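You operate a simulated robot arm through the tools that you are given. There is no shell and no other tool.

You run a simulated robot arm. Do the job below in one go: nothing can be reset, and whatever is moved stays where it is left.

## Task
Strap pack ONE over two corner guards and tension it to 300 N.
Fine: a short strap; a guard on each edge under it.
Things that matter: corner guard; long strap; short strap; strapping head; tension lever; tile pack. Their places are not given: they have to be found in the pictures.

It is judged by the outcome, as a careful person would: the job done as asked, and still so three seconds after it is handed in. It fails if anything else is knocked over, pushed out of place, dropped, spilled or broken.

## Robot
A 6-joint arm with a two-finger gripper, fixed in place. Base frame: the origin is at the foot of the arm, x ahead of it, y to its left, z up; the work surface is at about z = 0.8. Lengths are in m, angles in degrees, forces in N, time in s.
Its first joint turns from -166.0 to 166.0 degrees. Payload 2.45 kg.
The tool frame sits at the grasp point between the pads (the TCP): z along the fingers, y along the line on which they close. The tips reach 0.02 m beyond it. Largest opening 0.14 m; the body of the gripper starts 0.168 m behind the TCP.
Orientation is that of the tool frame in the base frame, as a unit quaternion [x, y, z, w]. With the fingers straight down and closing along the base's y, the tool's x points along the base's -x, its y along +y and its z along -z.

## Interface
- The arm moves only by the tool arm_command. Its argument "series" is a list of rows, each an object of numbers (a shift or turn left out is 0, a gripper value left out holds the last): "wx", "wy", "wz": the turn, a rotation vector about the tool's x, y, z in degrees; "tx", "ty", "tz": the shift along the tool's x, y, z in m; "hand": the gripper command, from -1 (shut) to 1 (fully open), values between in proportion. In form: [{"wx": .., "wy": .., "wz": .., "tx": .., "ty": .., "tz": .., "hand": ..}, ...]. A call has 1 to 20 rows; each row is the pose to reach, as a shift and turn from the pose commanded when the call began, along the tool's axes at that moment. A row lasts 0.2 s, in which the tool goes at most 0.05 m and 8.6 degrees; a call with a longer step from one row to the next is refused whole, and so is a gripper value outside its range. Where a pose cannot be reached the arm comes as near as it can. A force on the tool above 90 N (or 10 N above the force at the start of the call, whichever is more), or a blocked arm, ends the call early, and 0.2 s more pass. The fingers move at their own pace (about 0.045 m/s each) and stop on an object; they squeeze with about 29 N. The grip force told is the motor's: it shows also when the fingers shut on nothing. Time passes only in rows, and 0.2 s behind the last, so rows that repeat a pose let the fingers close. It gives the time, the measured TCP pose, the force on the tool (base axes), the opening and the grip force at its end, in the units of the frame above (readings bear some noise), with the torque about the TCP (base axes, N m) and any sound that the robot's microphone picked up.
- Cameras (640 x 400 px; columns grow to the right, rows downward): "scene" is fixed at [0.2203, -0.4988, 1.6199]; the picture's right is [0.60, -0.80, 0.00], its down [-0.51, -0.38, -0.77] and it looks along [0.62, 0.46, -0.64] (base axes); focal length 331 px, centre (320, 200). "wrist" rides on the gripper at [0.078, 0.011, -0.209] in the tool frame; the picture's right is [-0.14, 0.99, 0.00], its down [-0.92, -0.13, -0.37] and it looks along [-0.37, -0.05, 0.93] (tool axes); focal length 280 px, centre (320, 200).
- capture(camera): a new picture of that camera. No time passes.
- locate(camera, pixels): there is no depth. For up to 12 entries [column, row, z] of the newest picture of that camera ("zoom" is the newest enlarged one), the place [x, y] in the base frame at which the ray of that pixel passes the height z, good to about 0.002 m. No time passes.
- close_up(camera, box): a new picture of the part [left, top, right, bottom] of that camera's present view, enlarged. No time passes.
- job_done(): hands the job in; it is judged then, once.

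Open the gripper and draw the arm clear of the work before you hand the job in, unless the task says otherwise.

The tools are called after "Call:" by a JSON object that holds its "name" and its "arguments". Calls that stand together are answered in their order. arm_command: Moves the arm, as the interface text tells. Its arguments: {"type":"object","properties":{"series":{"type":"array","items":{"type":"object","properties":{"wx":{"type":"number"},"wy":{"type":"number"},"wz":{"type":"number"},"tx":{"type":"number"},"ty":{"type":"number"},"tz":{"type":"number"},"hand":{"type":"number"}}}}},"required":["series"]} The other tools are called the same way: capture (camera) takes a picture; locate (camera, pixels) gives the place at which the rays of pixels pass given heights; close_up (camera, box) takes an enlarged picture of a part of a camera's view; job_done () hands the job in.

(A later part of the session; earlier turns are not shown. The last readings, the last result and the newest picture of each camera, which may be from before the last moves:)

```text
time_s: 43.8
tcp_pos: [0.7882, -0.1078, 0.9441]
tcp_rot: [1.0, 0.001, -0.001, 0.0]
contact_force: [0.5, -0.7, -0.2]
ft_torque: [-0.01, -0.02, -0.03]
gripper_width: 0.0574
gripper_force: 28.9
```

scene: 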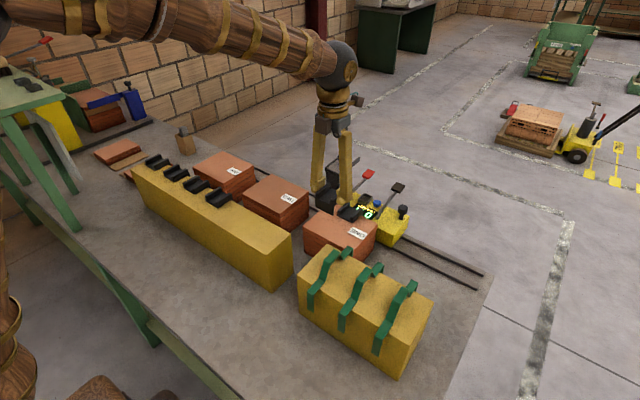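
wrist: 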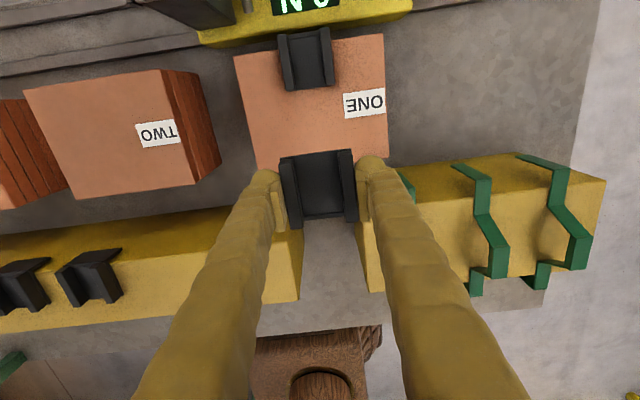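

Call:
{"name": "arm_command", "arguments": {"series": [{"tz": 0.001}, {"tz": 0.002}, {"tz": 0.002}]}}

Call:
{"name": "close_up", "arguments": {"camera": "wrist", "box": [220, 40, 412, 160]}}

```text
time_s: 44.6
tcp_pos: [0.7886, -0.1065, 0.9427]
tcp_rot: [1.0, 0.001, 0.0, 0.0]
contact_force: [0.0, -6.1, 27.2]
ft_torque: [-0.14, -0.02, -0.06]
gripper_width: 0.0573
gripper_force: 28.6
```

```text
3.33 times, centred on (316, 100) of wrist
```

zoom: 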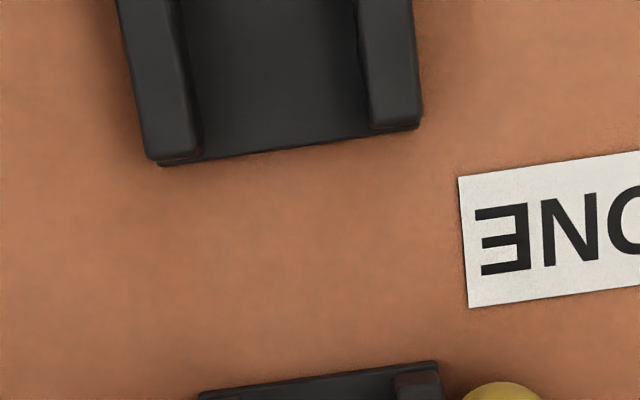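

Contact (27 N) at about the right height: the plate is on the pack. I ease up 1.5 mm, open and rise.

Call:
{"name": "arm_command", "arguments": {"series": [{"tz": -0.0015}, {"tz": -0.0015, "hand": 0.14}, {"tz": -0.0015, "hand": 0.14}, {"tz": -0.0015, "hand": 0.14}, {"tz": -0.0015, "hand": 0.14}, {"tz": -0.02, "hand": 0.14}, {"tz": -0.05, "hand": 0.14}, {"tz": -0.09, "hand": 0.14}, {"tz": -0.13, "hand": 0.14}, {"tz": -0.17, "hand": 0.14}, {"tz": -0.2, "hand": 0.14}]}}

Call:
{"name": "capture", "arguments": {"camera": "wrist"}}

Call:
{"name": "close_up", "arguments": {"camera": "wrist", "box": [240, 40, 400, 180]}}

Call:
{"name": "close_up", "arguments": {"camera": "scene", "box": [300, 190, 396, 250]}}

```text
time_s: 47.0
tcp_pos: [0.7915, -0.1077, 1.1392]
tcp_rot: [1.0, 0.001, -0.001, 0.0]
contact_force: [-0.1, -0.2, -0.5]
ft_torque: [0.03, -0.03, 0.01]
gripper_width: 0.0796
gripper_force: 0.0
```

```text
taken
```

wrist: 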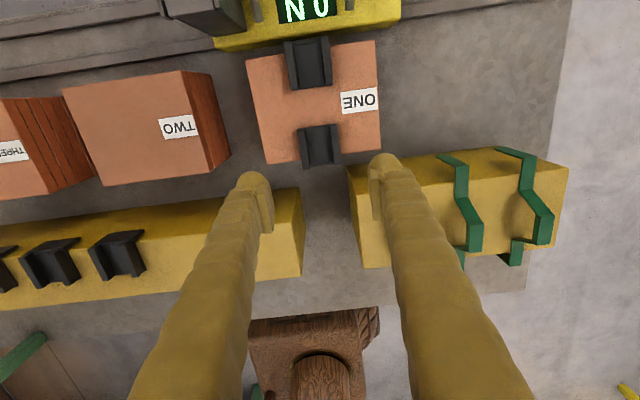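

```text
2.86 times, centred on (320, 110) of wrist
```

zoom: 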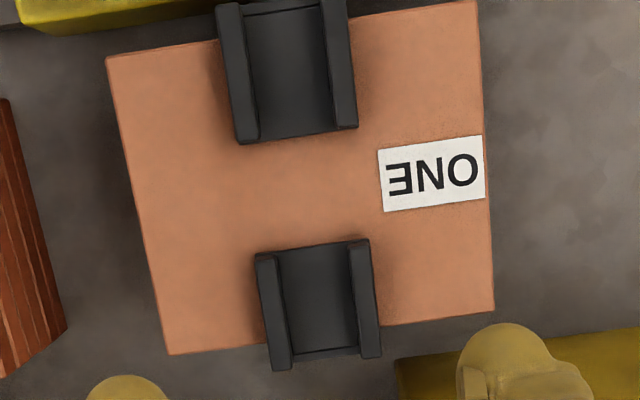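

```text
6.67 times, centred on (348, 220) of scene
```

zoom: 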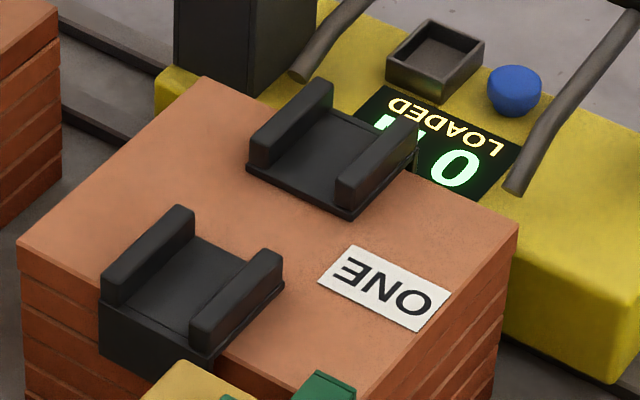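

Both guards sit well. I locate their corners, to set the strap's y between the ribs: G1 (290.6,90), (333,84.5); G2 (296.9,130.3), (337.5,124); pack corners too.

Call:
{"name": "locate", "arguments": {"camera": "wrist", "pixels": [[290.6, 90, 0.92], [333, 84.5, 0.92], [296.9, 130.3, 0.92], [337.5, 124, 0.92], [245.5, 61, 0.917], [374.6, 40.7, 0.917], [266.8, 164.3, 0.917], [380.9, 148.5, 0.917]]}}

Call:
{"name": "locate", "arguments": {"camera": "scene", "pixels": [[337.2, 215.0, 0.918], [352.8, 222.5, 0.918], [340.7, 232.9, 0.935], [329, 227.6, 0.935]]}}

```text
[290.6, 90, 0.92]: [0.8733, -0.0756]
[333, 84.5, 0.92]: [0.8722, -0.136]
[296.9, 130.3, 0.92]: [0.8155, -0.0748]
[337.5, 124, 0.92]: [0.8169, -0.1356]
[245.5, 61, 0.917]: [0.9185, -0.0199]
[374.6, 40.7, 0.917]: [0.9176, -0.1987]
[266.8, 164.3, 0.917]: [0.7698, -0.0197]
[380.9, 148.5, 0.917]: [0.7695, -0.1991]
```

```text
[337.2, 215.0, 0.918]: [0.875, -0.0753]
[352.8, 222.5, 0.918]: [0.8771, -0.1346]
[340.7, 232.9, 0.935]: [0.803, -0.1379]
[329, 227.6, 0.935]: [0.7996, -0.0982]
```

Both guards are centred at y≈-0.1055. Before picking a strap I look at the three straps from the +x side to compare their far tails, moving the tool to y≈-0.30.

Call:
{"name": "arm_command", "arguments": {"series": [{"tx": 0.002, "ty": 0.035, "tz": -0.005, "hand": 0.3}, {"tx": 0.004, "ty": 0.075, "tz": -0.01}, {"tx": 0.006, "ty": 0.115, "tz": -0.015}, {"tx": 0.008, "ty": 0.155, "tz": -0.02}, {"tx": 0.0085, "ty": 0.192, "tz": -0.02}]}}

Call:
{"name": "capture", "arguments": {"camera": "wrist"}}

Call:
{"name": "close_up", "arguments": {"camera": "wrist", "box": [220, 130, 412, 250]}}

```text
time_s: 48.2
tcp_pos: [0.7978, -0.3008, 1.1647]
tcp_rot: [1.0, 0.001, 0.001, -0.001]
contact_force: [-0.1, -0.3, -0.4]
ft_torque: [0.01, -0.01, -0.01]
gripper_width: 0.0908
gripper_force: 0.1
```

```text
taken
```

wrist: 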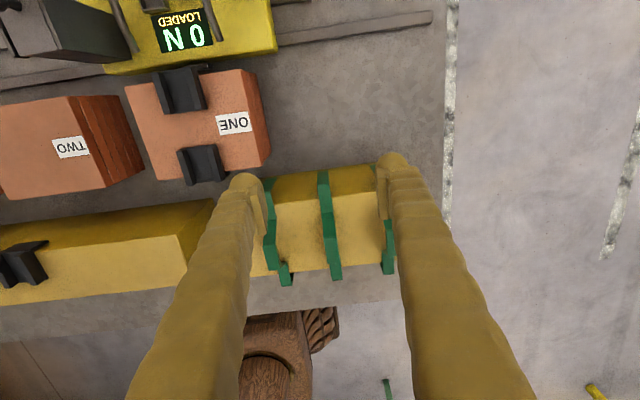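

```text
3.33 times, centred on (316, 190) of wrist
```

zoom: 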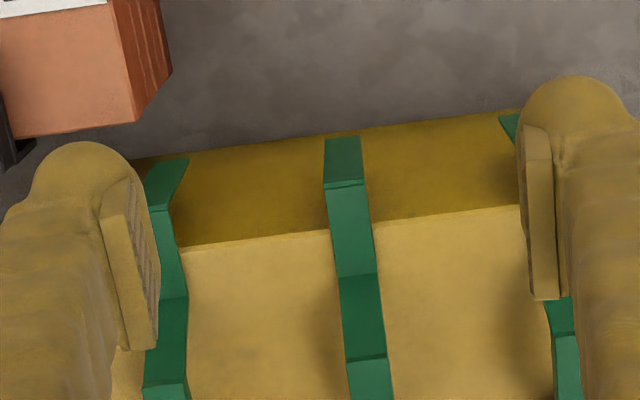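

The three straps look the same from here too. A thin green item at about (389,388) near the robot's foot catches my eye; I check where it could be and look closer, in case it is another strap.

Call:
{"name": "locate", "arguments": {"camera": "wrist", "pixels": [[388, 380, 0.8], [388, 380, 0.0], [390, 398, 0.8], [390, 398, 0.0], [598, 390, 0.0], [598, 390, 0.8]]}}

Call:
{"name": "close_up", "arguments": {"camera": "wrist", "box": [330, 320, 458, 400]}}

Call:
{"name": "close_up", "arguments": {"camera": "scene", "box": [0, 60, 160, 160]}}

Call:
{"name": "close_up", "arguments": {"camera": "scene", "box": [480, 0, 640, 200]}}

```text
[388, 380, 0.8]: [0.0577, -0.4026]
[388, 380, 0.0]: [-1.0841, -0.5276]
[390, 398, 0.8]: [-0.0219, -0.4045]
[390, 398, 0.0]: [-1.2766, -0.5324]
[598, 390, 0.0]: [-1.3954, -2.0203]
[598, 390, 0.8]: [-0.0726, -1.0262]
```

```text
5.00 times, centred on (394, 360) of wrist
```

zoom: 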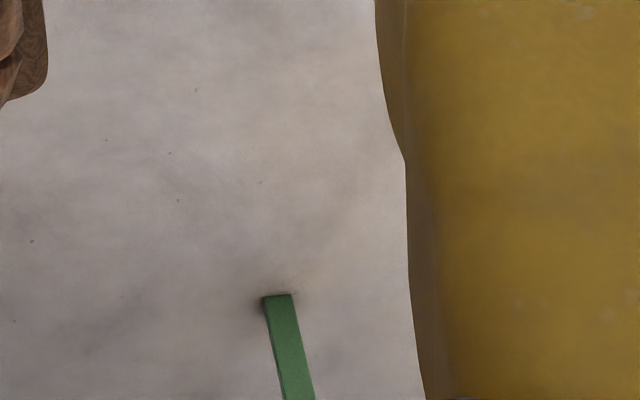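

```text
4.00 times, centred on (80, 110) of scene
```

zoom: 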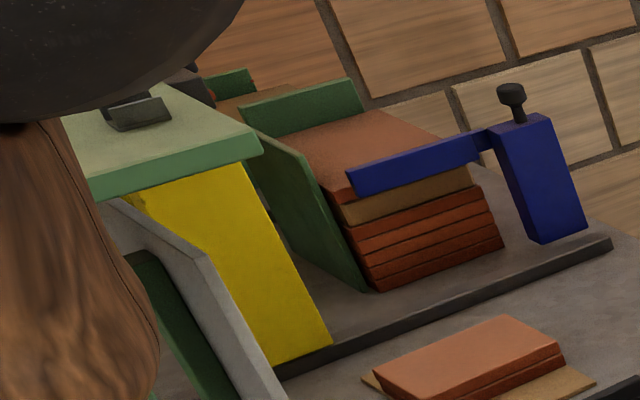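

```text
2.00 times, centred on (560, 100) of scene
```

zoom: 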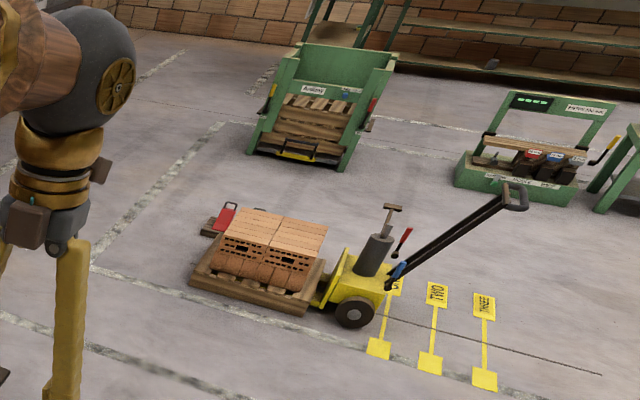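

That is only a bench leg on the floor, so the rack's three equal straps are the short ones. I go over the nearest strap at (0.653, -0.2105) with the fingers about 50 mm apart, z≈1.10, and check.

Call:
{"name": "arm_command", "arguments": {"series": [{"tx": -0.036, "ty": -0.0225, "tz": 0.0, "hand": -0.28}, {"tx": -0.073, "ty": -0.045, "tz": 0.01, "hand": -0.28}, {"tx": -0.11, "ty": -0.068, "tz": 0.03, "hand": -0.28}, {"tx": -0.1448, "ty": -0.0903, "tz": 0.05, "hand": -0.28}, {"tx": -0.1448, "ty": -0.0903, "tz": 0.08, "hand": -0.28}]}}

Call:
{"name": "capture", "arguments": {"camera": "wrist"}}

Call:
{"name": "close_up", "arguments": {"camera": "wrist", "box": [230, 100, 422, 220]}}

Call:
{"name": "close_up", "arguments": {"camera": "scene", "box": [280, 200, 408, 280]}}

```text
time_s: 49.4
tcp_pos: [0.6532, -0.2079, 1.082]
tcp_rot: [1.0, -0.001, 0.0, 0.0]
contact_force: [0.6, -0.4, -0.3]
ft_torque: [-0.01, 0.01, -0.02]
gripper_width: 0.0504
gripper_force: 0.1
```

```text
taken
```

wrist: 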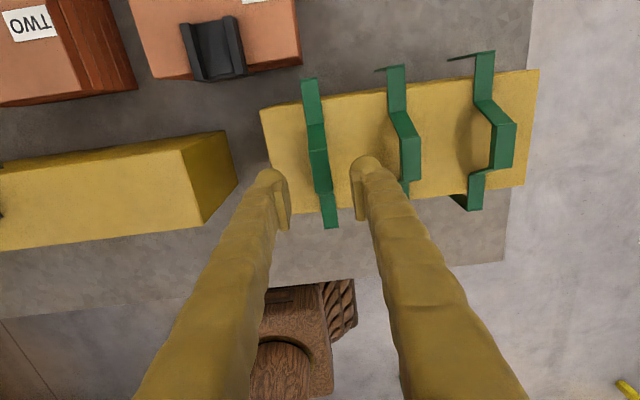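

```text
3.33 times, centred on (326, 160) of wrist
```

zoom: 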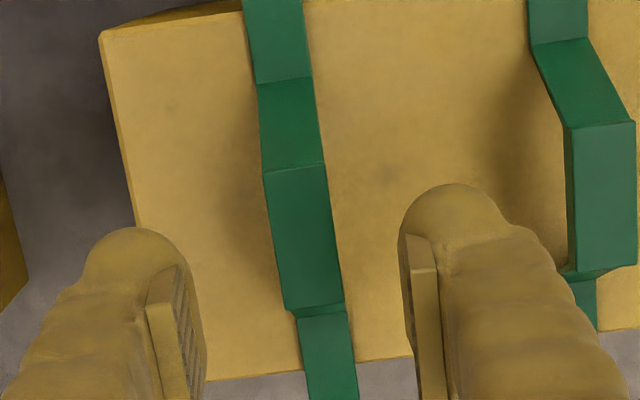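

```text
5.00 times, centred on (344, 240) of scene
```

zoom: 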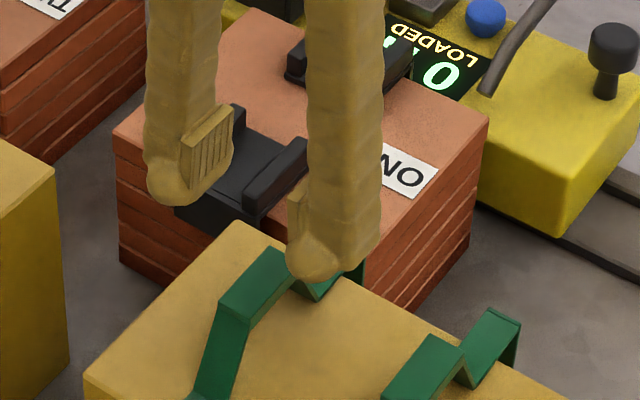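

I read the raised part's corners (308.6,151.6), (327.5,149.5), (315.5,192.4), (333.5,190) and locate them at z=1.018.

Call:
{"name": "locate", "arguments": {"camera": "wrist", "pixels": [[308.6, 151.6, 1.018], [327.5, 149.5, 1.018], [315.5, 192.4, 1.018], [333.5, 190, 1.018], [312, 79, 0.972], [331, 228, 0.972]]}}

```text
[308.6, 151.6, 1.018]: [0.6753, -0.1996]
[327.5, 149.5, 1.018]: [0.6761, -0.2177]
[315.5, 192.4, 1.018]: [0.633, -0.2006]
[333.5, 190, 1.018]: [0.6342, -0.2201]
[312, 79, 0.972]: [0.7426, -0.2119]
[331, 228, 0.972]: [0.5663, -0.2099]
```

The raised part spans x 0.634–0.676, y −0.200 to −0.219, so the tool is aligned within 2 mm. I lower 72 mm, close on the strap's edges, then lift gently.

Call:
{"name": "arm_command", "arguments": {"series": [{"tz": 0.03, "ty": 0.0015}, {"tz": 0.055, "ty": 0.0015}, {"tz": 0.072, "ty": 0.0015}, {"tz": 0.072, "ty": 0.0015, "hand": -0.95}, {"tz": 0.072, "ty": 0.0015, "hand": -0.95}, {"tz": 0.072, "ty": 0.0015, "hand": -0.95}, {"tz": 0.072, "ty": 0.0015, "hand": -0.95}, {"tz": 0.072, "ty": 0.0015, "hand": -0.95}]}}

Call:
{"name": "close_up", "arguments": {"camera": "scene", "box": [290, 220, 386, 280]}}

Call:
{"name": "close_up", "arguments": {"camera": "wrist", "box": [230, 100, 422, 220]}}

```text
time_s: 51.2
tcp_pos: [0.6521, -0.2087, 1.0102]
tcp_rot: [1.0, 0.001, 0.0, 0.0]
contact_force: [0.5, -0.7, 0.6]
ft_torque: [0.01, 0.03, 0.02]
gripper_width: 0.0139
gripper_force: 28.7
```

```text
6.67 times, centred on (338, 250) of scene
```

zoom: 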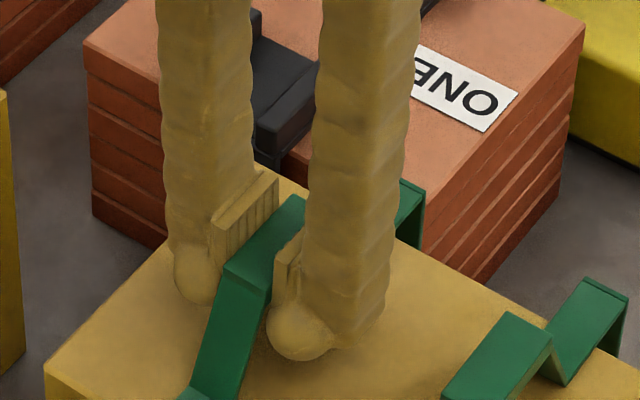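

```text
3.33 times, centred on (326, 160) of wrist
```

zoom: 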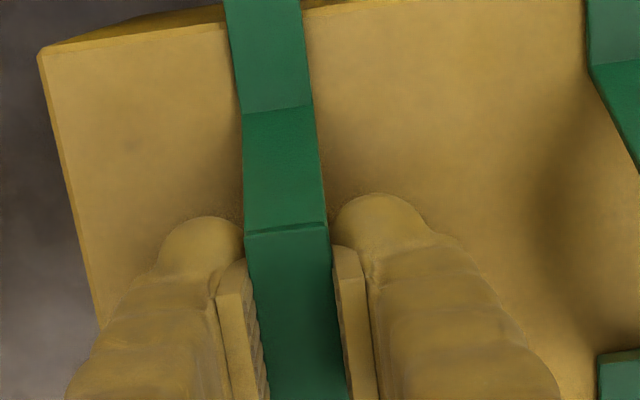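

The strap is held (14 mm at the pads, 29 N). I lift it 0.16 m straight up and check that it hangs level.

Call:
{"name": "arm_command", "arguments": {"series": [{"tz": -0.01}, {"tz": -0.03}, {"tz": -0.06}, {"tz": -0.1}, {"tz": -0.13}, {"tz": -0.16}, {"tz": -0.16}]}}

Call:
{"name": "capture", "arguments": {"camera": "wrist"}}

Call:
{"name": "capture", "arguments": {"camera": "scene"}}

```text
time_s: 52.8
tcp_pos: [0.6523, -0.2096, 1.168]
tcp_rot: [1.0, 0.001, 0.0, 0.0]
contact_force: [-0.5, -0.1, -0.1]
ft_torque: [-0.02, 0.02, 0.01]
gripper_width: 0.0141
gripper_force: 29.3
```

```text
taken
```

wrist: 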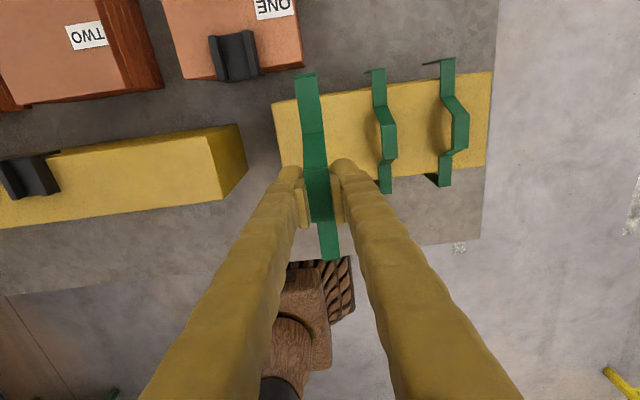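

```text
taken
```

scene: 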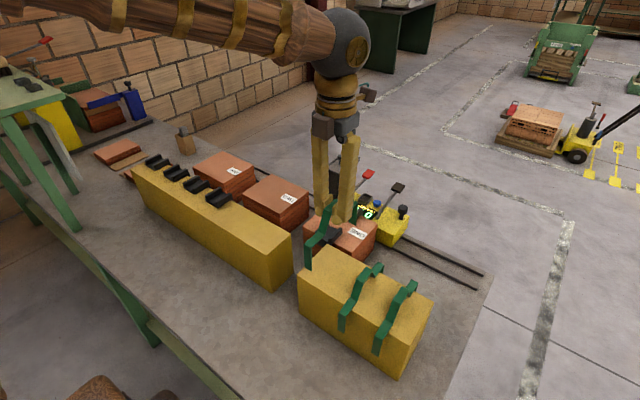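

The strap hangs level. I carry it +0.189 in x and +0.103 in y, so its centre comes to about (0.8435, -0.1065) over both guards, still high.

Call:
{"name": "arm_command", "arguments": {"series": [{"tx": 0.02, "ty": -0.011}, {"tx": 0.055, "ty": -0.03}, {"tx": 0.09, "ty": -0.049}, {"tx": 0.125, "ty": -0.068}, {"tx": 0.16, "ty": -0.087}, {"tx": 0.18, "ty": -0.098}, {"tx": 0.189, "ty": -0.103}, {"tx": 0.189, "ty": -0.103}, {"tx": 0.189, "ty": -0.103, "tz": 0.03}, {"tx": 0.189, "ty": -0.103, "tz": 0.06}, {"tx": 0.189, "ty": -0.103, "tz": 0.09}]}}

Call:
{"name": "capture", "arguments": {"camera": "wrist"}}

Call:
{"name": "close_up", "arguments": {"camera": "wrist", "box": [240, 60, 400, 160]}}

Call:
{"name": "close_up", "arguments": {"camera": "wrist", "box": [240, 170, 400, 270]}}

Call:
{"name": "close_up", "arguments": {"camera": "scene", "box": [290, 170, 418, 250]}}

```text
time_s: 55.2
tcp_pos: [0.8404, -0.1061, 1.078]
tcp_rot: [1.0, 0.001, 0.0, 0.0]
contact_force: [0.0, 0.6, -1.0]
ft_torque: [-0.03, -0.03, 0.03]
gripper_width: 0.0144
gripper_force: 29.1
```

```text
taken
```

wrist: 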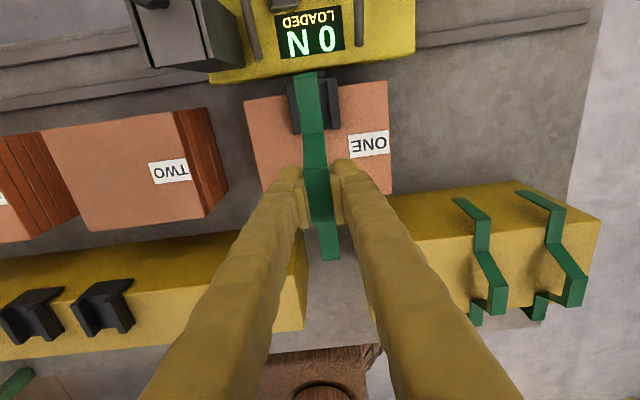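

```text
4.00 times, centred on (320, 110) of wrist
```

zoom: 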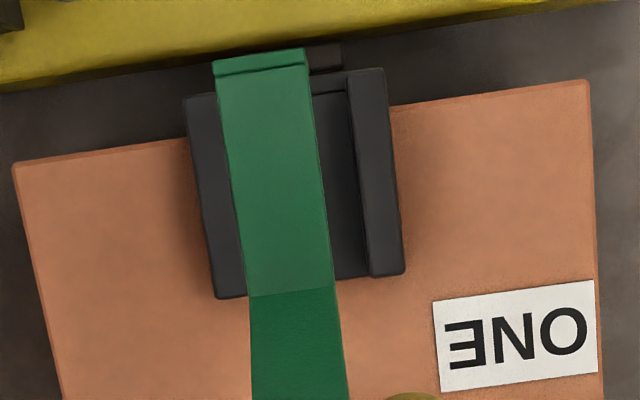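

```text
4.00 times, centred on (320, 220) of wrist
```

zoom: 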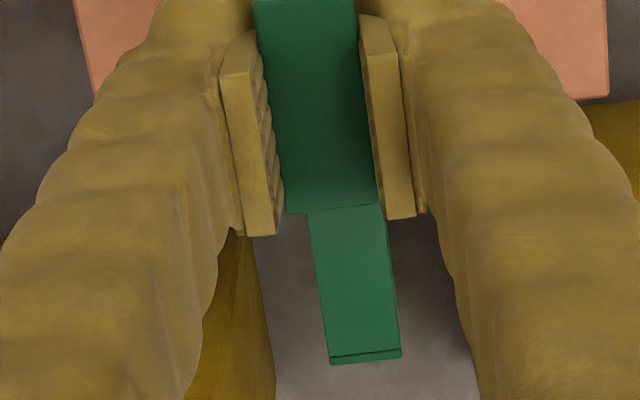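

```text
5.00 times, centred on (354, 210) of scene
```

zoom: 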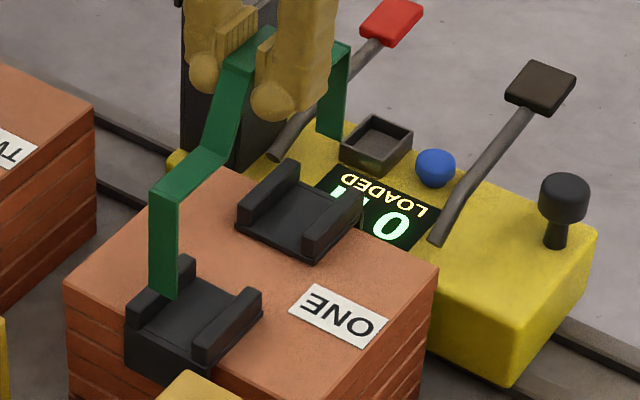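

I locate the strap's outer corners in this view (far (304.5,73.8), near (331.8,259.5)) at their present height to check x and y before lowering.

Call:
{"name": "locate", "arguments": {"camera": "wrist", "pixels": [[304.5, 73.8, 1.04], [331.8, 259.5, 1.04], [293.3, 75.5, 1.04], [316.2, 72.5, 1.04], [294.5, 134.5, 0.92], [341, 128.5, 0.92], [335.5, 131, 0.935], [322, 81, 0.92], [334, 77, 0.92]]}}

Call:
{"name": "locate", "arguments": {"camera": "scene", "pixels": [[323, 207.5, 1.04], [358, 182, 1.04], [322.5, 228.3, 0.968]]}}

```text
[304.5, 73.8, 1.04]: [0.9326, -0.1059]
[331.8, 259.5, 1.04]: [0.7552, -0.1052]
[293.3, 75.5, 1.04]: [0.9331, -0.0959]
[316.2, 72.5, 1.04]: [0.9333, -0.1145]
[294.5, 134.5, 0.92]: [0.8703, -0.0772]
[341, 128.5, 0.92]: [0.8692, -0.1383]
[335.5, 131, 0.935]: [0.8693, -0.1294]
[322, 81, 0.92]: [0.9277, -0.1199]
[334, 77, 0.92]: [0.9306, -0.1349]
```

```text
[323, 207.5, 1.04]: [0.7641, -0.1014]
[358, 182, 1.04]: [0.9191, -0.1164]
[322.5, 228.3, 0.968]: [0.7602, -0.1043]
```

The strap is at x 0.755–0.9327, y≈-0.105: inside both lips' clearances. I shift it 1.5 mm toward the base and lower 0.10 m, then look again.

Call:
{"name": "arm_command", "arguments": {"series": [{"tx": -0.0015, "tz": 0.02}, {"tx": -0.0015, "tz": 0.045}, {"tx": -0.0015, "tz": 0.065}, {"tx": -0.0015, "tz": 0.08}, {"tx": -0.0015, "tz": 0.09}, {"tx": -0.0015, "tz": 0.1}]}}

Call:
{"name": "capture", "arguments": {"camera": "wrist"}}

Call:
{"name": "close_up", "arguments": {"camera": "wrist", "box": [240, 40, 400, 140]}}

Call:
{"name": "close_up", "arguments": {"camera": "scene", "box": [300, 185, 396, 245]}}

```text
time_s: 56.6
tcp_pos: [0.8393, -0.1073, 0.9797]
tcp_rot: [1.0, 0.001, -0.001, 0.0]
contact_force: [1.0, 1.2, 0.2]
ft_torque: [0.0, -0.07, 0.03]
gripper_width: 0.0021
gripper_force: 1.1
```

```text
taken
```

wrist: 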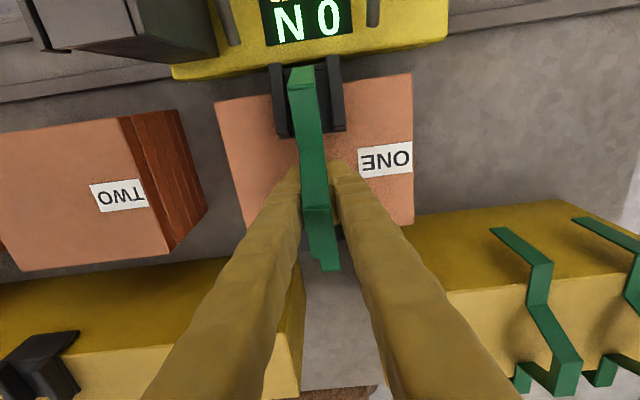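

```text
4.00 times, centred on (320, 90) of wrist
```

zoom: 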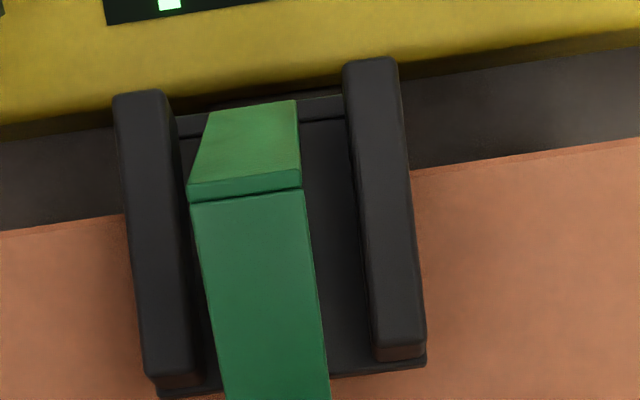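

```text
6.67 times, centred on (348, 215) of scene
```

zoom: 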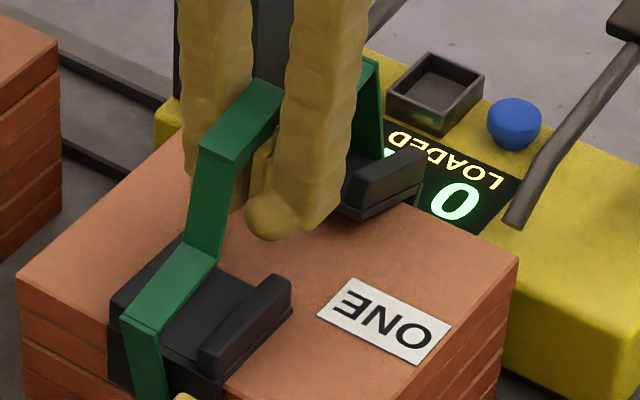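

The gripper width reads only 2 mm with little force, so the strap has slipped or tilted while lowering. I look closely at fingers and strap before doing anything.

Call:
{"name": "close_up", "arguments": {"camera": "wrist", "box": [240, 140, 400, 280]}}

Call:
{"name": "close_up", "arguments": {"camera": "scene", "box": [316, 180, 380, 220]}}

Call:
{"name": "close_up", "arguments": {"camera": "scene", "box": [310, 210, 374, 250]}}

```text
2.86 times, centred on (320, 210) of wrist
```

zoom: 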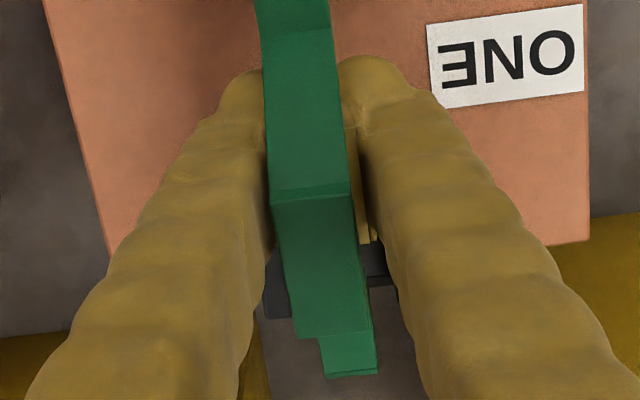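

```text
10.00 times, centred on (348, 200) of scene
```

zoom: 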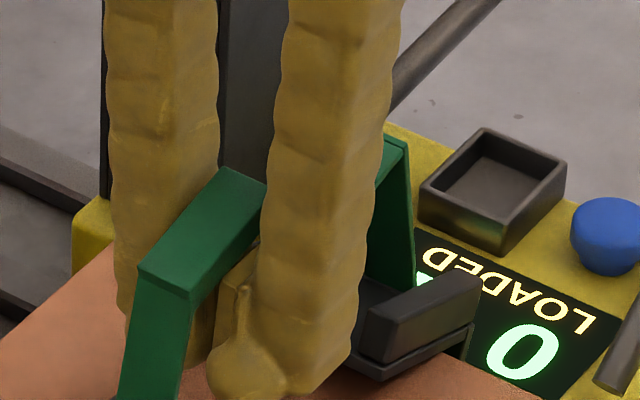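

```text
10.00 times, centred on (342, 230) of scene
```

zoom: 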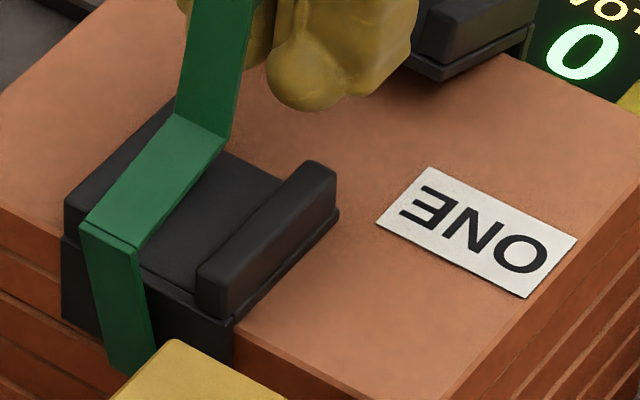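

The strap seems to have been held up by something at its far end while the fingers slid down. I triangulate its corners: raised part near edge wrist (313,258.3)/(337.5,253.8) with scene (330,207.2)/(335,209.7), far edge, and both shoulders.

Call:
{"name": "locate", "arguments": {"camera": "wrist", "pixels": [[313, 258.3, 0.98], [337.5, 253.8, 0.98], [303.2, 211, 0.98], [330.5, 206.5, 0.98], [320.7, 271.3, 0.94], [340.3, 269.5, 0.94], [287.5, 87.5, 0.94], [315, 87, 0.94], [292.5, 67.5, 0.88], [314.5, 65, 0.88]]}}

Call:
{"name": "locate", "arguments": {"camera": "scene", "pixels": [[330, 207.2, 0.98], [335, 209.7, 0.98], [338.5, 196.8, 0.98], [342.7, 198.5, 0.98], [318, 232.2, 0.94], [323.8, 234.8, 0.94], [356.5, 194.8, 0.94], [321, 245.7, 0.88]]}}

```text
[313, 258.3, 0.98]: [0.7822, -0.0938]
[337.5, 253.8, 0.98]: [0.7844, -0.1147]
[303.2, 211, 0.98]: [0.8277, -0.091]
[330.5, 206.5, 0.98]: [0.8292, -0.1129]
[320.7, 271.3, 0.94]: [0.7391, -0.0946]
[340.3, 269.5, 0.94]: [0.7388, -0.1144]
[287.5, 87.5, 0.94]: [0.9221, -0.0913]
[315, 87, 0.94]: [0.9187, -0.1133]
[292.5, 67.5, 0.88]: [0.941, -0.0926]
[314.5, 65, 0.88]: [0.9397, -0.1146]
```

```text
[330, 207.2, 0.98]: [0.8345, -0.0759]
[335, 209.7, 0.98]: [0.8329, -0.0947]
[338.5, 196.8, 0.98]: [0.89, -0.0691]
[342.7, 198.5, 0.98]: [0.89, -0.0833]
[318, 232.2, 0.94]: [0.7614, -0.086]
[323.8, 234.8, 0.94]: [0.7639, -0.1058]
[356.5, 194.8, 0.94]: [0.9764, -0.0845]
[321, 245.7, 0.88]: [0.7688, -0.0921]
```

The strap is pitched about 12° (far shoulder z≈0.99, near z≈0.955), with its far tail end apparently caught on the far guard's lip and the raised part resting on the closed pads. I measure the far guard's outer lip edge, at (326.3,64.3) and (326.3,70), to see how much room the tail really has.

Call:
{"name": "locate", "arguments": {"camera": "wrist", "pixels": [[326.3, 64.3, 0.921], [326.3, 70, 0.921], [337, 55, 0.937], [331, 97, 0.937], [346, 131.5, 0.92], [280.5, 138.5, 0.92], [412, 74, 0.917], [216, 106, 0.917]]}}

Call:
{"name": "close_up", "arguments": {"camera": "wrist", "box": [270, 45, 350, 95]}}

```text
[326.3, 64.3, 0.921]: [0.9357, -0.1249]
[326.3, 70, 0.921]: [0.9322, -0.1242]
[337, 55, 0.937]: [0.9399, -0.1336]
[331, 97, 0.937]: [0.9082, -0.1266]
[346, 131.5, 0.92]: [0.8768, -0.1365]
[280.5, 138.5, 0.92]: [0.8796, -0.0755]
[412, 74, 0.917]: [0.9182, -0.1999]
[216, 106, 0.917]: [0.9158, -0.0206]
```

```text
8.00 times, centred on (310, 70) of wrist
```

zoom: 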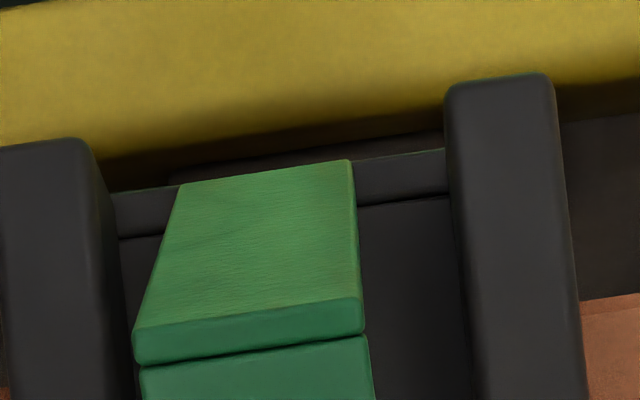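

The far guard has been pushed outward about 5 mm (lip edge now x≈0.936), because the strap's tail landed on its lip: my gaps were too large. I'll lift the strap off (it rests on the closed pads), first shifting 1 cm toward the base to centre the pads under its raised part, then rising slowly.

Call:
{"name": "arm_command", "arguments": {"series": [{"tx": -0.004}, {"tx": -0.008}, {"tx": -0.01}, {"tx": -0.01, "tz": -0.005}, {"tx": -0.01, "tz": -0.01}, {"tx": -0.01, "tz": -0.015}, {"tx": -0.01, "tz": -0.02}]}}

Call:
{"name": "capture", "arguments": {"camera": "wrist"}}

Call:
{"name": "close_up", "arguments": {"camera": "scene", "box": [300, 180, 396, 240]}}

```text
time_s: 58.2
tcp_pos: [0.8309, -0.1073, 0.9993]
tcp_rot: [1.0, 0.001, 0.0, 0.0]
contact_force: [0.5, 0.2, 0.0]
ft_torque: [0.01, 0.03, -0.04]
gripper_width: 0.0058
gripper_force: 0.1
```

```text
taken
```

wrist: 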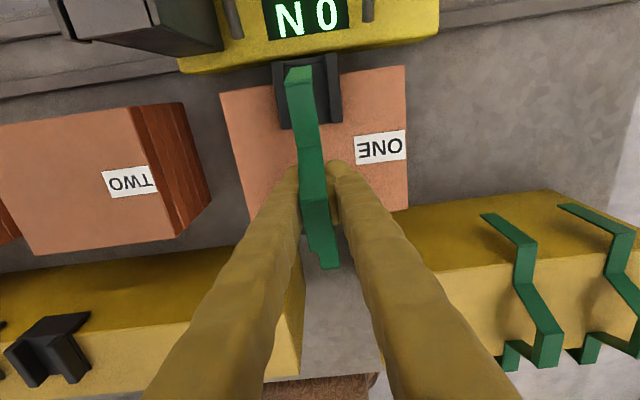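

```text
6.67 times, centred on (348, 210) of scene
```

zoom: 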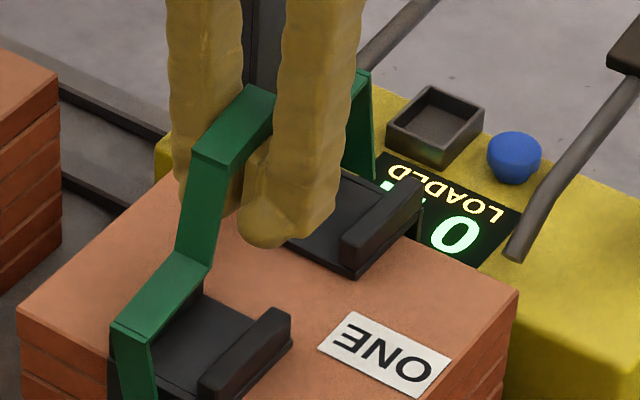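

The strap is rising with the fingers. I keep lifting slowly, another 8 cm.

Call:
{"name": "arm_command", "arguments": {"series": [{"tz": -0.008}, {"tz": -0.016}, {"tz": -0.024}, {"tz": -0.034}, {"tz": -0.044}, {"tz": -0.056}, {"tz": -0.068}, {"tz": -0.08}]}}

Call:
{"name": "capture", "arguments": {"camera": "wrist"}}

Call:
{"name": "close_up", "arguments": {"camera": "wrist", "box": [240, 60, 400, 280]}}

Call:
{"name": "close_up", "arguments": {"camera": "scene", "box": [290, 140, 418, 240]}}

```text
time_s: 60.0
tcp_pos: [0.8312, -0.1078, 1.0816]
tcp_rot: [1.0, 0.001, 0.0, 0.0]
contact_force: [0.1, 0.3, -1.4]
ft_torque: [0.01, 0.0, 0.0]
gripper_width: 0.0061
gripper_force: 0.0
```

```text
taken
```

wrist: 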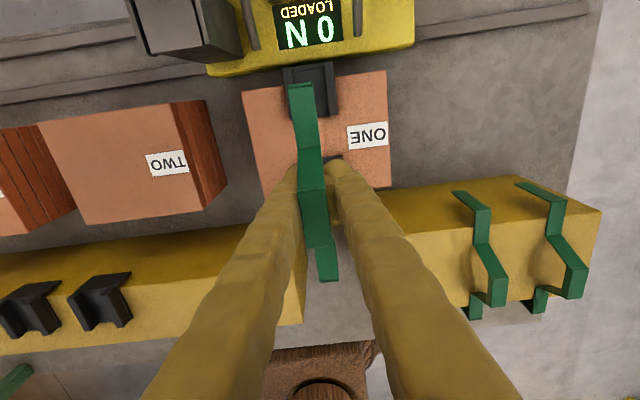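

```text
1.82 times, centred on (320, 170) of wrist
```

zoom: 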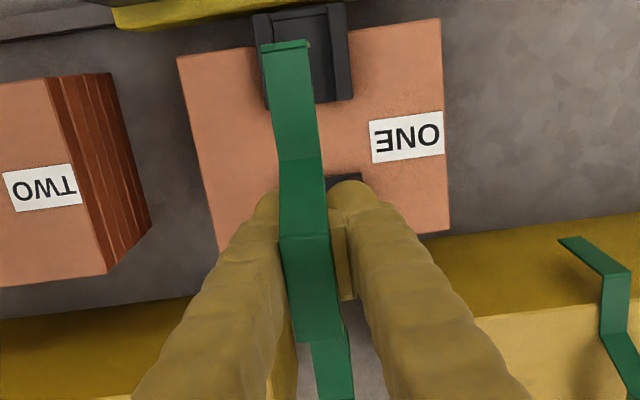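

```text
4.00 times, centred on (354, 190) of scene
```

zoom: 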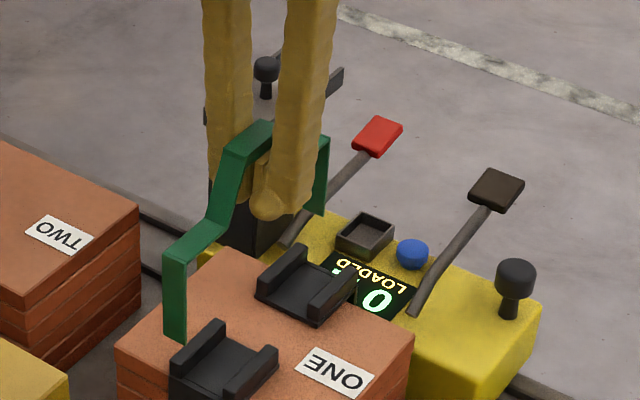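

The strap now rides level on the pads. I locate its ends (301,84.5), (328,280) to know its centre, before carrying it back to its free rack place so I can first push the guards snug.

Call:
{"name": "locate", "arguments": {"camera": "wrist", "pixels": [[301, 84.5, 1.066], [328, 280.5, 1.066], [301, 84.5, 1.05], [328, 280.5, 1.05], [301, 191, 1.11], [326, 189, 1.11], [306, 246, 1.11]]}}

Call:
{"name": "locate", "arguments": {"camera": "scene", "pixels": [[315.5, 204.5, 1.066], [320, 207, 1.066], [354, 175.5, 1.066], [336, 180, 1.11]]}}

```text
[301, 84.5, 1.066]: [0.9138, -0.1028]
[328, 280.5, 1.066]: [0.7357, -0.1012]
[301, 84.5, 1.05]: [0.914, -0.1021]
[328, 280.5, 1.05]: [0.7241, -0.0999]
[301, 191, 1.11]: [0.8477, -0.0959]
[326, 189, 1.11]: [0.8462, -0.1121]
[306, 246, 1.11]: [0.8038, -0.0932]
```

```text
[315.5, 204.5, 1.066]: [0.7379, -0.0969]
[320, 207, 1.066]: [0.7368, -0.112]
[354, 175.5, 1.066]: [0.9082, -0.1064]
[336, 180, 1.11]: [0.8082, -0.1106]
```

Strap centre is at (0.825,-0.103), shoulders at z≈1.066. I raise 5 cm and carry it slowly back over its rack place at (0.6545,-0.2095).

Call:
{"name": "arm_command", "arguments": {"series": [{"tz": -0.015}, {"tz": -0.03}, {"tz": -0.045}, {"tz": -0.05}, {"tx": -0.012, "ty": 0.0075, "tz": -0.05}, {"tx": -0.03, "ty": 0.0187, "tz": -0.05}, {"tx": -0.05, "ty": 0.031, "tz": -0.05}, {"tx": -0.07, "ty": 0.0435, "tz": -0.05}, {"tx": -0.09, "ty": 0.056, "tz": -0.05}, {"tx": -0.11, "ty": 0.0684, "tz": -0.05}, {"tx": -0.13, "ty": 0.081, "tz": -0.05}, {"tx": -0.148, "ty": 0.092, "tz": -0.05}, {"tx": -0.16, "ty": 0.0995, "tz": -0.05}, {"tx": -0.167, "ty": 0.1038, "tz": -0.05}, {"tx": -0.1705, "ty": 0.106, "tz": -0.05}, {"tx": -0.1705, "ty": 0.106, "tz": -0.05}]}}

Call:
{"name": "capture", "arguments": {"camera": "wrist"}}

Call:
{"name": "close_up", "arguments": {"camera": "scene", "box": [270, 180, 398, 290]}}

```text
time_s: 63.4
tcp_pos: [0.6586, -0.214, 1.1279]
tcp_rot: [1.0, 0.002, -0.001, -0.001]
contact_force: [-0.3, 0.2, 0.1]
ft_torque: [0.01, -0.01, -0.02]
gripper_width: 0.0018
gripper_force: 0.1
```

```text
taken
```

wrist: 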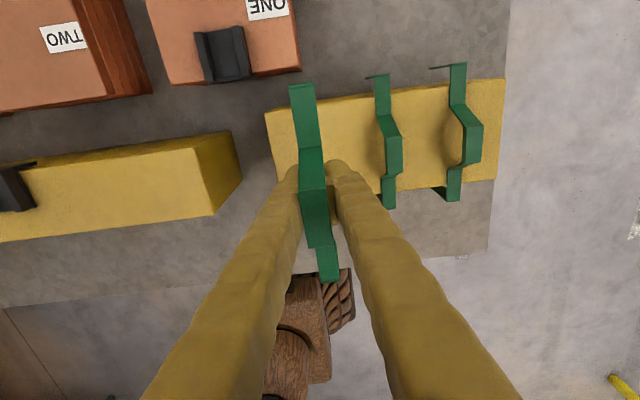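

```text
3.64 times, centred on (334, 235) of scene
```

zoom: 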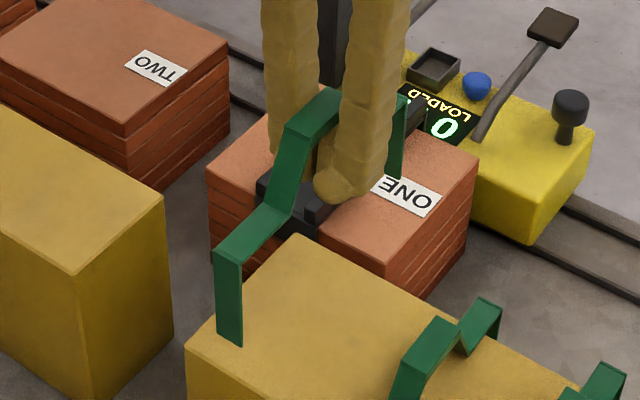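

The strap still rides level at the right place. I lower it slowly until the fingertips are just above the stand (TCP z≈0.996).

Call:
{"name": "arm_command", "arguments": {"series": [{"tz": 0.012}, {"tz": 0.027}, {"tz": 0.042}, {"tz": 0.057}, {"tz": 0.072}, {"tz": 0.087}, {"tz": 0.1}, {"tz": 0.112}, {"tz": 0.122}, {"tz": 0.128}, {"tz": 0.131}]}}

Call:
{"name": "capture", "arguments": {"camera": "wrist"}}

Call:
{"name": "close_up", "arguments": {"camera": "scene", "box": [290, 220, 386, 300]}}

```text
time_s: 65.8
tcp_pos: [0.6603, -0.2134, 0.999]
tcp_rot: [1.0, 0.0, 0.0, 0.0]
contact_force: [-0.2, 0.6, -0.1]
ft_torque: [0.02, 0.01, -0.01]
gripper_width: 0.0035
gripper_force: 0.0
```

```text
taken
```

wrist: 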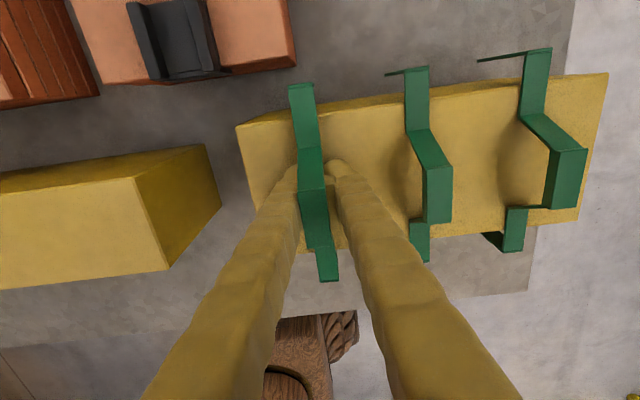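

```text
5.00 times, centred on (338, 260) of scene
```

zoom: 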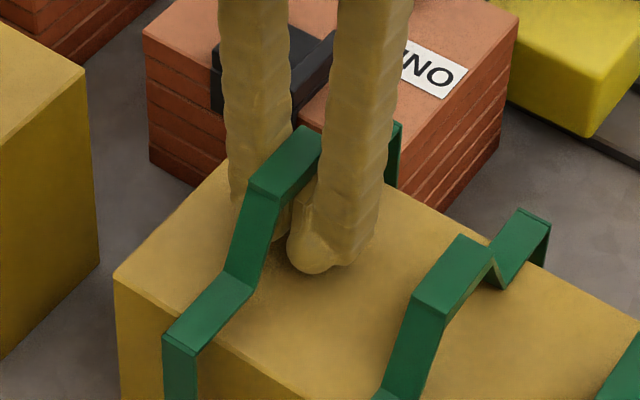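

The strap hangs about 6–8 mm above its rest with the tips 9 mm over the stand. I lower 5 mm more and open in small steps to let it settle on the rack.

Call:
{"name": "arm_command", "arguments": {"series": [{"tz": 0.003}, {"tz": 0.0055}, {"tz": 0.0055, "hand": -0.85}, {"tz": 0.0055, "hand": -0.75}, {"tz": 0.0055, "hand": -0.68}, {"tz": 0.0055, "hand": -0.6}, {"tz": 0.0055, "hand": -0.5}, {"tz": 0.0055, "hand": -0.4}, {"tz": 0.0055, "hand": -0.3}, {"tz": 0.0055, "hand": -0.3}]}}

Call:
{"name": "capture", "arguments": {"camera": "wrist"}}

Call:
{"name": "close_up", "arguments": {"camera": "scene", "box": [290, 220, 386, 300]}}

```text
time_s: 68.0
tcp_pos: [0.6609, -0.2147, 0.9935]
tcp_rot: [1.0, 0.001, 0.0, 0.0]
contact_force: [-0.4, -1.1, -0.3]
ft_torque: [0.0, 0.04, -0.04]
gripper_width: 0.0488
gripper_force: 0.1
```

```text
taken
```

wrist: 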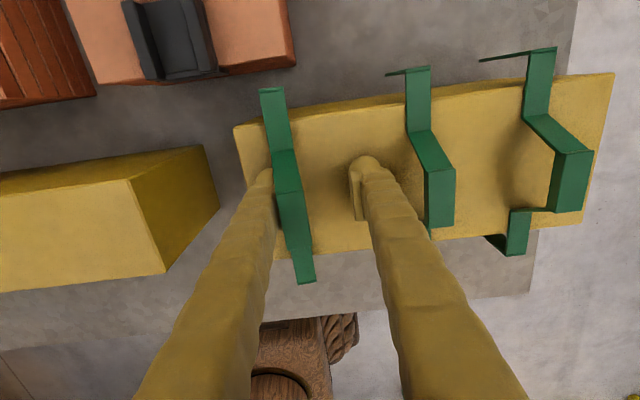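

```text
5.00 times, centred on (338, 260) of scene
```

zoom: 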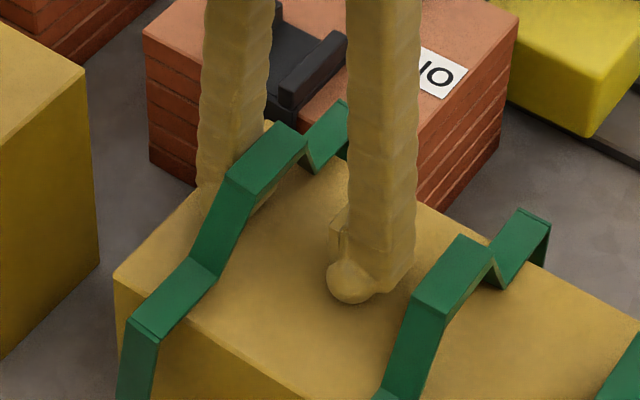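

The strap moved with the left finger toward +y. I check whether it lies on the rack: near corner pixels (299.6,283.6), (306,287.6), raised part (320,256), (327.6,260).

Call:
{"name": "locate", "arguments": {"camera": "scene", "pixels": [[299.6, 283.6, 0.972], [306, 287.6, 0.972], [299.6, 283.6, 0.985], [320, 255.5, 1.018], [327.4, 260, 1.018], [343, 240, 0.972]]}}

Call:
{"name": "locate", "arguments": {"camera": "wrist", "pixels": [[272, 89, 0.972], [306, 283, 0.972], [288, 191, 1.018], [305, 189, 1.018], [296, 258, 1.018], [313, 250, 1.018]]}}

Call:
{"name": "close_up", "arguments": {"camera": "wrist", "box": [230, 80, 390, 290]}}

```text
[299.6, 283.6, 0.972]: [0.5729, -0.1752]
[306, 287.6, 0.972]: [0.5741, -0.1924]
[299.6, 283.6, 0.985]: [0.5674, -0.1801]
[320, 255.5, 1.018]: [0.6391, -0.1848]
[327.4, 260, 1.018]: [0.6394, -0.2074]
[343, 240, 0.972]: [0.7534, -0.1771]
```

```text
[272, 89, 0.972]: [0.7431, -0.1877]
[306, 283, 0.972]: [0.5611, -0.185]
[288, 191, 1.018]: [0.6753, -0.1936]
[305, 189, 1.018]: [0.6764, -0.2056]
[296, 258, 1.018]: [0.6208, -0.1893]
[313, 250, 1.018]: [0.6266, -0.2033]
```

```text
1.90 times, centred on (310, 185) of wrist
```

zoom: 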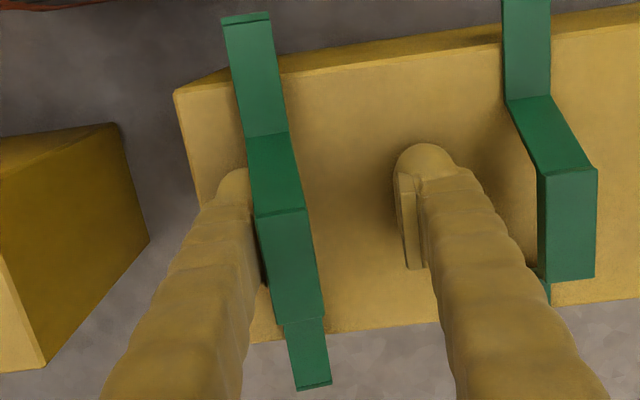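

Triangulation suggests the strap may still be held ~1 cm high by the left finger. I enlarge to see whether its shoulders touch the stand.

Call:
{"name": "close_up", "arguments": {"camera": "scene", "box": [290, 255, 354, 295]}}

Call:
{"name": "close_up", "arguments": {"camera": "scene", "box": [305, 225, 369, 265]}}

Call:
{"name": "close_up", "arguments": {"camera": "wrist", "box": [240, 150, 336, 210]}}

```text
10.00 times, centred on (322, 275) of scene
```

zoom: 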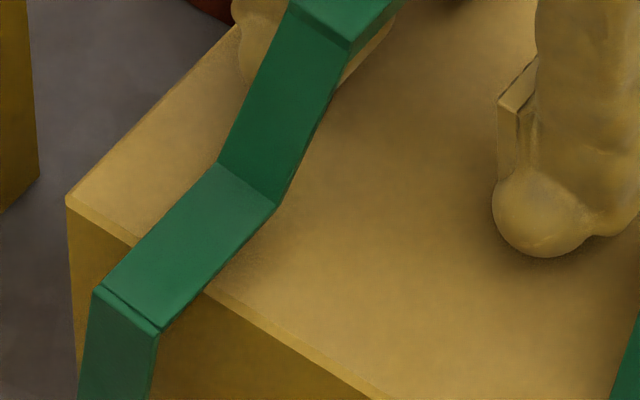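

```text
10.00 times, centred on (337, 245) of scene
```

zoom: 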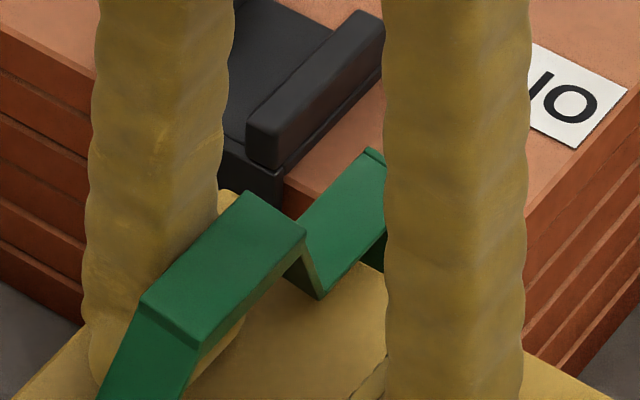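

```text
6.67 times, centred on (288, 180) of wrist
```

zoom: 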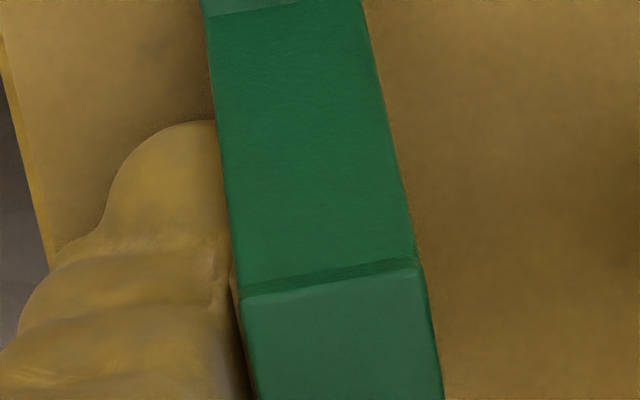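

The strap's shoulders sit ~9 mm above the stand, still perched on the left finger. I open further to see whether it settles on the rack by itself (it is right above its place).

Call:
{"name": "arm_command", "arguments": {"series": [{"hand": 0.15}, {"hand": 0.15}, {"hand": 0.15}]}}

Call:
{"name": "capture", "arguments": {"camera": "wrist"}}

Call:
{"name": "close_up", "arguments": {"camera": "scene", "box": [285, 220, 381, 300]}}

```text
time_s: 68.8
tcp_pos: [0.6615, -0.2139, 0.9943]
tcp_rot: [1.0, 0.001, 0.0, 0.0]
contact_force: [-0.2, 0.1, -0.5]
ft_torque: [0.01, 0.01, 0.0]
gripper_width: 0.0805
gripper_force: 0.1
```

```text
taken
```

wrist: 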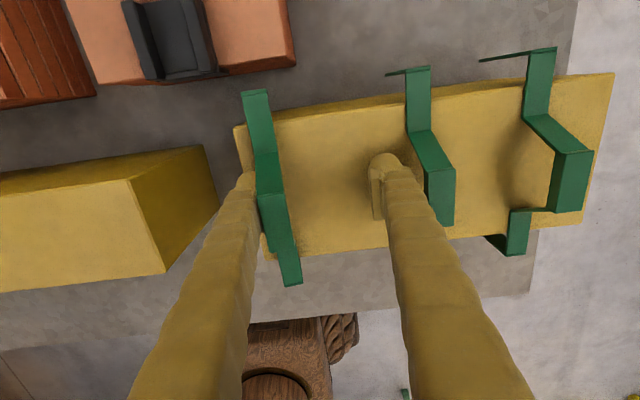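

```text
5.00 times, centred on (333, 260) of scene
```

zoom: 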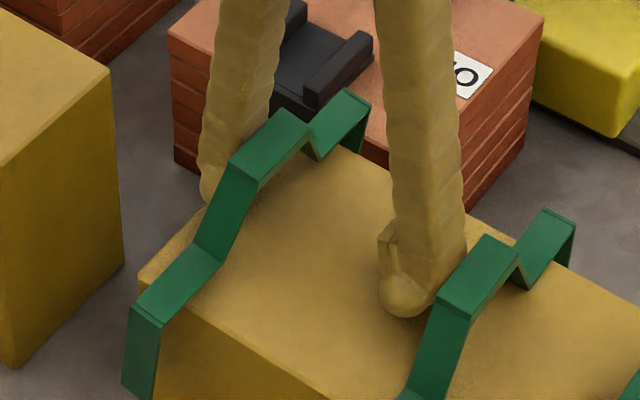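

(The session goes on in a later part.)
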